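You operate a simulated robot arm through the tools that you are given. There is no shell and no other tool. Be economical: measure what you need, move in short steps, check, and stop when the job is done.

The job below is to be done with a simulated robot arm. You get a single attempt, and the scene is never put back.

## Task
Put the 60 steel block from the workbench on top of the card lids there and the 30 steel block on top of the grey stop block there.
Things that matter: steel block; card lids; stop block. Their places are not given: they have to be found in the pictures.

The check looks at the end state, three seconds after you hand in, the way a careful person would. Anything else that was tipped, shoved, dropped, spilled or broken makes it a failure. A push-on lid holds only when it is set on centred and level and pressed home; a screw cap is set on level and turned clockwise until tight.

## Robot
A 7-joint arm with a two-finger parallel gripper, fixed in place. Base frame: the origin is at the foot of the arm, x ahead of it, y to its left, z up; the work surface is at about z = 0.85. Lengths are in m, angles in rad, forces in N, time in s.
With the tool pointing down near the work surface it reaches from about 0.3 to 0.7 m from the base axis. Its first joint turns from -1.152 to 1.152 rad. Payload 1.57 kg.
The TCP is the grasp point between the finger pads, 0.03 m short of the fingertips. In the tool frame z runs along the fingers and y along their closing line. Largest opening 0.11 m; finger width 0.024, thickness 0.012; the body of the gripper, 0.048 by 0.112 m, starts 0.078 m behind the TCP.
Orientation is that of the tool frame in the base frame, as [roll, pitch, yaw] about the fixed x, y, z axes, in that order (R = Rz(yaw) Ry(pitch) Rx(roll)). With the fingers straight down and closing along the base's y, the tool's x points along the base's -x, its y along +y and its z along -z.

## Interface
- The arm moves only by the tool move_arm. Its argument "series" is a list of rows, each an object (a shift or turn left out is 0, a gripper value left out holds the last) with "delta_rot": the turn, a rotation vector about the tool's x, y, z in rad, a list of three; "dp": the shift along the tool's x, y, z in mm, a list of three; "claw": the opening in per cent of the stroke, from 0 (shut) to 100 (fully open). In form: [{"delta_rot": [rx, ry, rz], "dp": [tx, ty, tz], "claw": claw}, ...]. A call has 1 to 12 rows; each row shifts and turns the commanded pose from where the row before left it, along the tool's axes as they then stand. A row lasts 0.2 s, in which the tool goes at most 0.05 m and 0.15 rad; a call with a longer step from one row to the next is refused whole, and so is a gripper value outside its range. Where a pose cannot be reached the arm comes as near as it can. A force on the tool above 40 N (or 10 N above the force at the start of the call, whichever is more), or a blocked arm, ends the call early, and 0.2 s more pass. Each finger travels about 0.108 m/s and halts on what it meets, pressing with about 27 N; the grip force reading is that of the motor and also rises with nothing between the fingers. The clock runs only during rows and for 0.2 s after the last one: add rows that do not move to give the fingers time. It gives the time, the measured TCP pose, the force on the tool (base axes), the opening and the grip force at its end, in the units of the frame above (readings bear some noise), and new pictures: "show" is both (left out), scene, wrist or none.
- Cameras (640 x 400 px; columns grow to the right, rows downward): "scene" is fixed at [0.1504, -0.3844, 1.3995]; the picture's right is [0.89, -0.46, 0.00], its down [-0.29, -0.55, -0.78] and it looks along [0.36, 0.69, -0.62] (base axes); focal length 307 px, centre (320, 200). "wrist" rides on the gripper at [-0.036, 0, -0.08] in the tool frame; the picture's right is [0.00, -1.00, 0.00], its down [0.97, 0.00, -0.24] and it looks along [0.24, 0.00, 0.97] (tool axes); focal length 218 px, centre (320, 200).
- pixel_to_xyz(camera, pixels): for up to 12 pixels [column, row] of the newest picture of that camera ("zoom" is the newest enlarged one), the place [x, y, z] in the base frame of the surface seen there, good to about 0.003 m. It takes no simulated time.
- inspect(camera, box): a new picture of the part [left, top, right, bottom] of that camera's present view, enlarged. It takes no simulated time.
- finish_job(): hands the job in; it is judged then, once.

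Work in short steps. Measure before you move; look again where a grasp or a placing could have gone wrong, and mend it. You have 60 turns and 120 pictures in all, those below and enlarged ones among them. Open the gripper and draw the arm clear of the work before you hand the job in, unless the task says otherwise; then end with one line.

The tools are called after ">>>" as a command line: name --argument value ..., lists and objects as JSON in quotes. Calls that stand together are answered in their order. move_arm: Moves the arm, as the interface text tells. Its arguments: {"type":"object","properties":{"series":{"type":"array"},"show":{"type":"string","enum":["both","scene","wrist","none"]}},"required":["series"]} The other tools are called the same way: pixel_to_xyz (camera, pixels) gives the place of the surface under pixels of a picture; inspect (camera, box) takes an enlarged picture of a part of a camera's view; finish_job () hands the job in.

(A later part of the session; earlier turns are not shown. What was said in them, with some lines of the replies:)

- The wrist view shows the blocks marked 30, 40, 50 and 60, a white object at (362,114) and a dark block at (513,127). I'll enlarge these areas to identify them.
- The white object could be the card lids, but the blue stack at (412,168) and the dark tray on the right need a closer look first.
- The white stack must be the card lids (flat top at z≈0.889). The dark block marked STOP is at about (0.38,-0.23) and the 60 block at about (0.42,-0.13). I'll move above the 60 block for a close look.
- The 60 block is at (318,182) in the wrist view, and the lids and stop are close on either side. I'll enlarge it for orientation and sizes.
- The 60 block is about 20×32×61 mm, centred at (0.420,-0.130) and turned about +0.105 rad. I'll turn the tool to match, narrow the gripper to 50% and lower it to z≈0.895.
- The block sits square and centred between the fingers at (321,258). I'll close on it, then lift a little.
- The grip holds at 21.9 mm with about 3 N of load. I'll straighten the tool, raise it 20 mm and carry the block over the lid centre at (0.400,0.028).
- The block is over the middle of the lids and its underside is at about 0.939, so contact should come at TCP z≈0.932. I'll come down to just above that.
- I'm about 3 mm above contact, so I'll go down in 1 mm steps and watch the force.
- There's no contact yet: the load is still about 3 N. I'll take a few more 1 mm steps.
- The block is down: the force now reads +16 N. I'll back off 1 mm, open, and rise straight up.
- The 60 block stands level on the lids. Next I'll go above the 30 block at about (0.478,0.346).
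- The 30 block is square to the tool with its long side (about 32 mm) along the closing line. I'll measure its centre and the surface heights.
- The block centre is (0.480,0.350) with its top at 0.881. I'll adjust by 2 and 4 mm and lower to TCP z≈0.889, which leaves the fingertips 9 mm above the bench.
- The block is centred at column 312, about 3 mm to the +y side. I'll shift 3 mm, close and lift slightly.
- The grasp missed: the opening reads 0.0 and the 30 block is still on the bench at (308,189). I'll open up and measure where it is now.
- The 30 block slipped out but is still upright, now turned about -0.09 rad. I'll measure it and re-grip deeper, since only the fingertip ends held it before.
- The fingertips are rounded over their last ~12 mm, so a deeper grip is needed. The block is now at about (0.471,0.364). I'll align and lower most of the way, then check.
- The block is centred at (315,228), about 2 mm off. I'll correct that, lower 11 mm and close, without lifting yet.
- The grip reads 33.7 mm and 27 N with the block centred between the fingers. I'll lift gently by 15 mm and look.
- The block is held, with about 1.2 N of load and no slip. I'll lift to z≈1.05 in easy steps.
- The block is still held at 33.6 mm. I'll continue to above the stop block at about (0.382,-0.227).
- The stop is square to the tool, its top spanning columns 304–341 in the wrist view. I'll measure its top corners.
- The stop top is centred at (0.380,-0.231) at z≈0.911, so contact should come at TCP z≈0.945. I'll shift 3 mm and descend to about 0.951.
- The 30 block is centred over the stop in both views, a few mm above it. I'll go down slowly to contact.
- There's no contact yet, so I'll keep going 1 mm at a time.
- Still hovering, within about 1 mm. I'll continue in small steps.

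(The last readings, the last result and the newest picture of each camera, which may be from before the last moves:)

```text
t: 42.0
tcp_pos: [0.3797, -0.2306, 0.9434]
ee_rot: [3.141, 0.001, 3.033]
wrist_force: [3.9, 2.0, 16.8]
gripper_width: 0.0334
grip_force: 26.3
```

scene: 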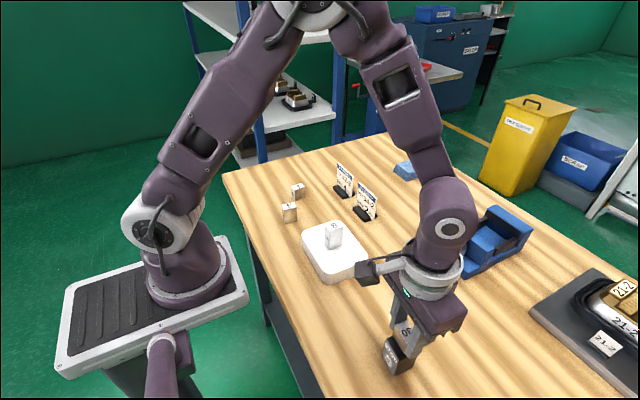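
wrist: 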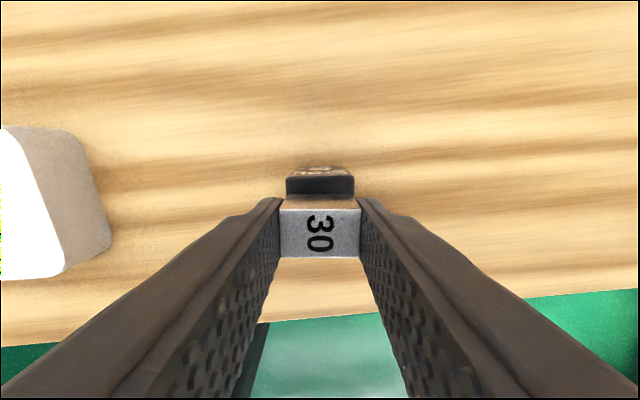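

Contact at +16 N. I'll ease off 1 mm, open, wait, and rise straight up.

>>> move_arm --series '[{"dp": [0, 0, -0.8]}, {}, {"claw": 60}, {}, {}, {"dp": [0, 0, -15]}, {"dp": [0, 0, -35]}, {"dp": [0, 0, -45]}, {"dp": [0, 0, -45]}, {}]'

>>> inspect --camera "scene" --box '[370, 300, 440, 380]'

```text
t: 44.2
tcp_pos: [0.3816, -0.2317, 1.083]
ee_rot: [3.14, -0.001, 3.032]
wrist_force: [-0.4, -0.8, -0.8]
gripper_width: 0.0659
grip_force: 0.2
```

scene: 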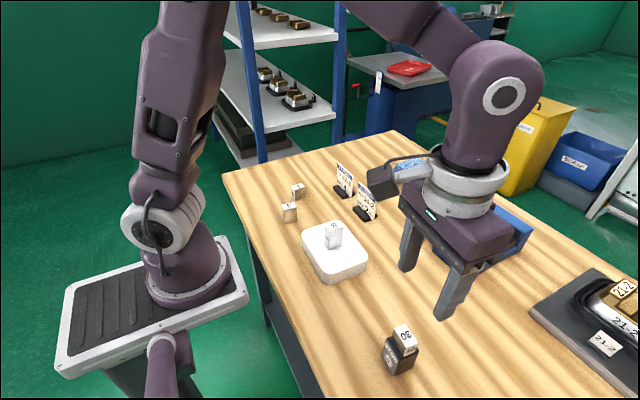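
wrist: 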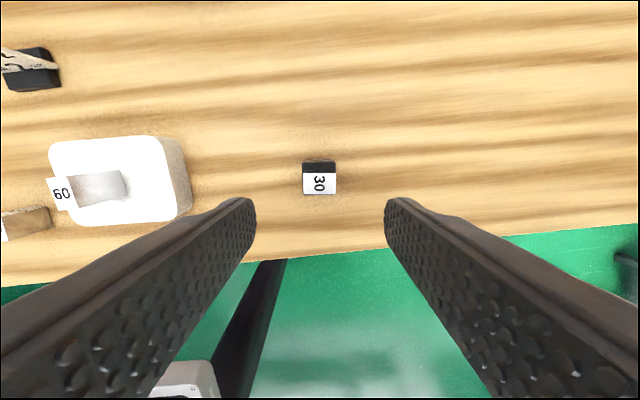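

```text
5.00 times, centred on (405, 340) of scene
```

zoom: 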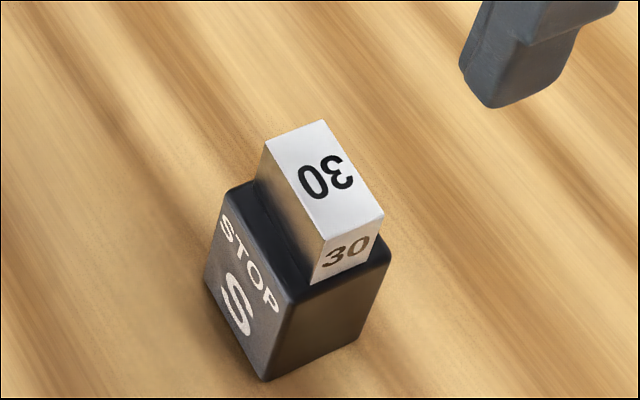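

The 30 block sits level and centred on the stop. I'll raise the arm further clear and check everything once more.

>>> move_arm --series '[{"dp": [0, 0, -40]}, {"dp": [0, 0, -40]}, {"dp": [0, 0, -20], "claw": 100}, {}, {}]'

>>> inspect --camera "scene" --box '[270, 150, 430, 390]'

```text
t: 45.4
tcp_pos: [0.3798, -0.2292, 1.1844]
ee_rot: [-3.141, 0.0, 3.032]
wrist_force: [0.3, 0.3, 1.5]
gripper_width: 0.1102
grip_force: 0.1
```

scene: 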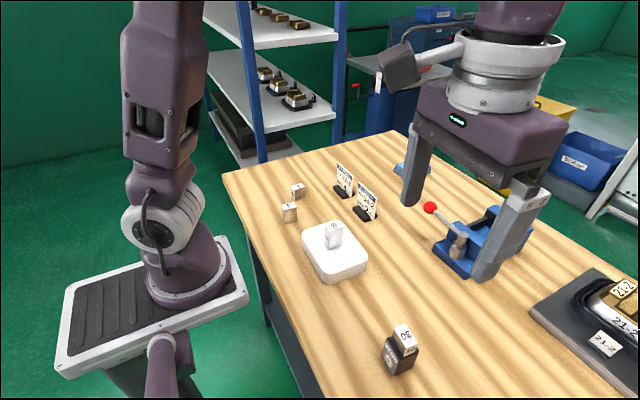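
wrist: 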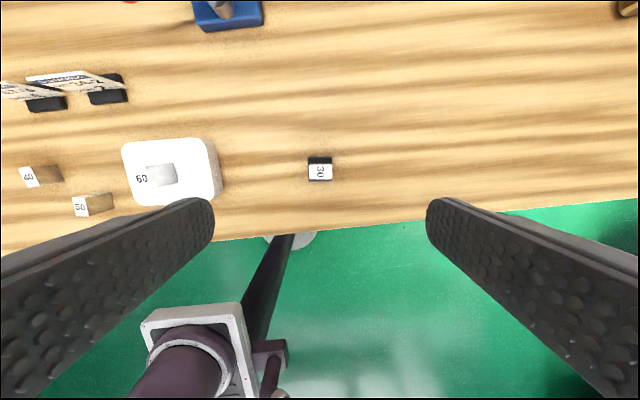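

```text
1.67 times, centred on (350, 270) of scene
```

zoom: 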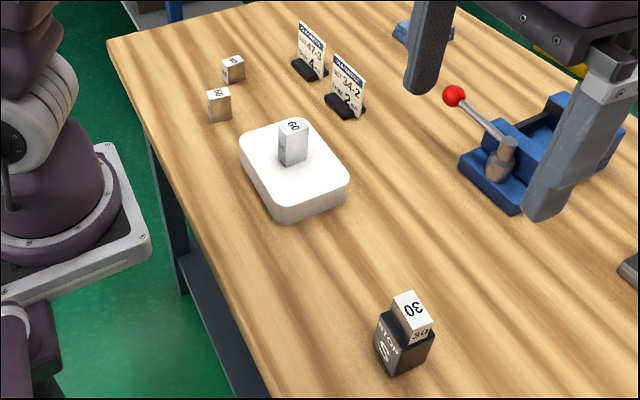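

Both blocks are in place, nothing else has moved, and the arm is open and clear, so I'm handing in.

>>> finish_job

```text
The job is handed in.
```

The 60 block stands on the card lids and the 30 block on the stop block; the 30 slipped out of my first grip but stayed upright on the bench, and nothing else was disturbed.
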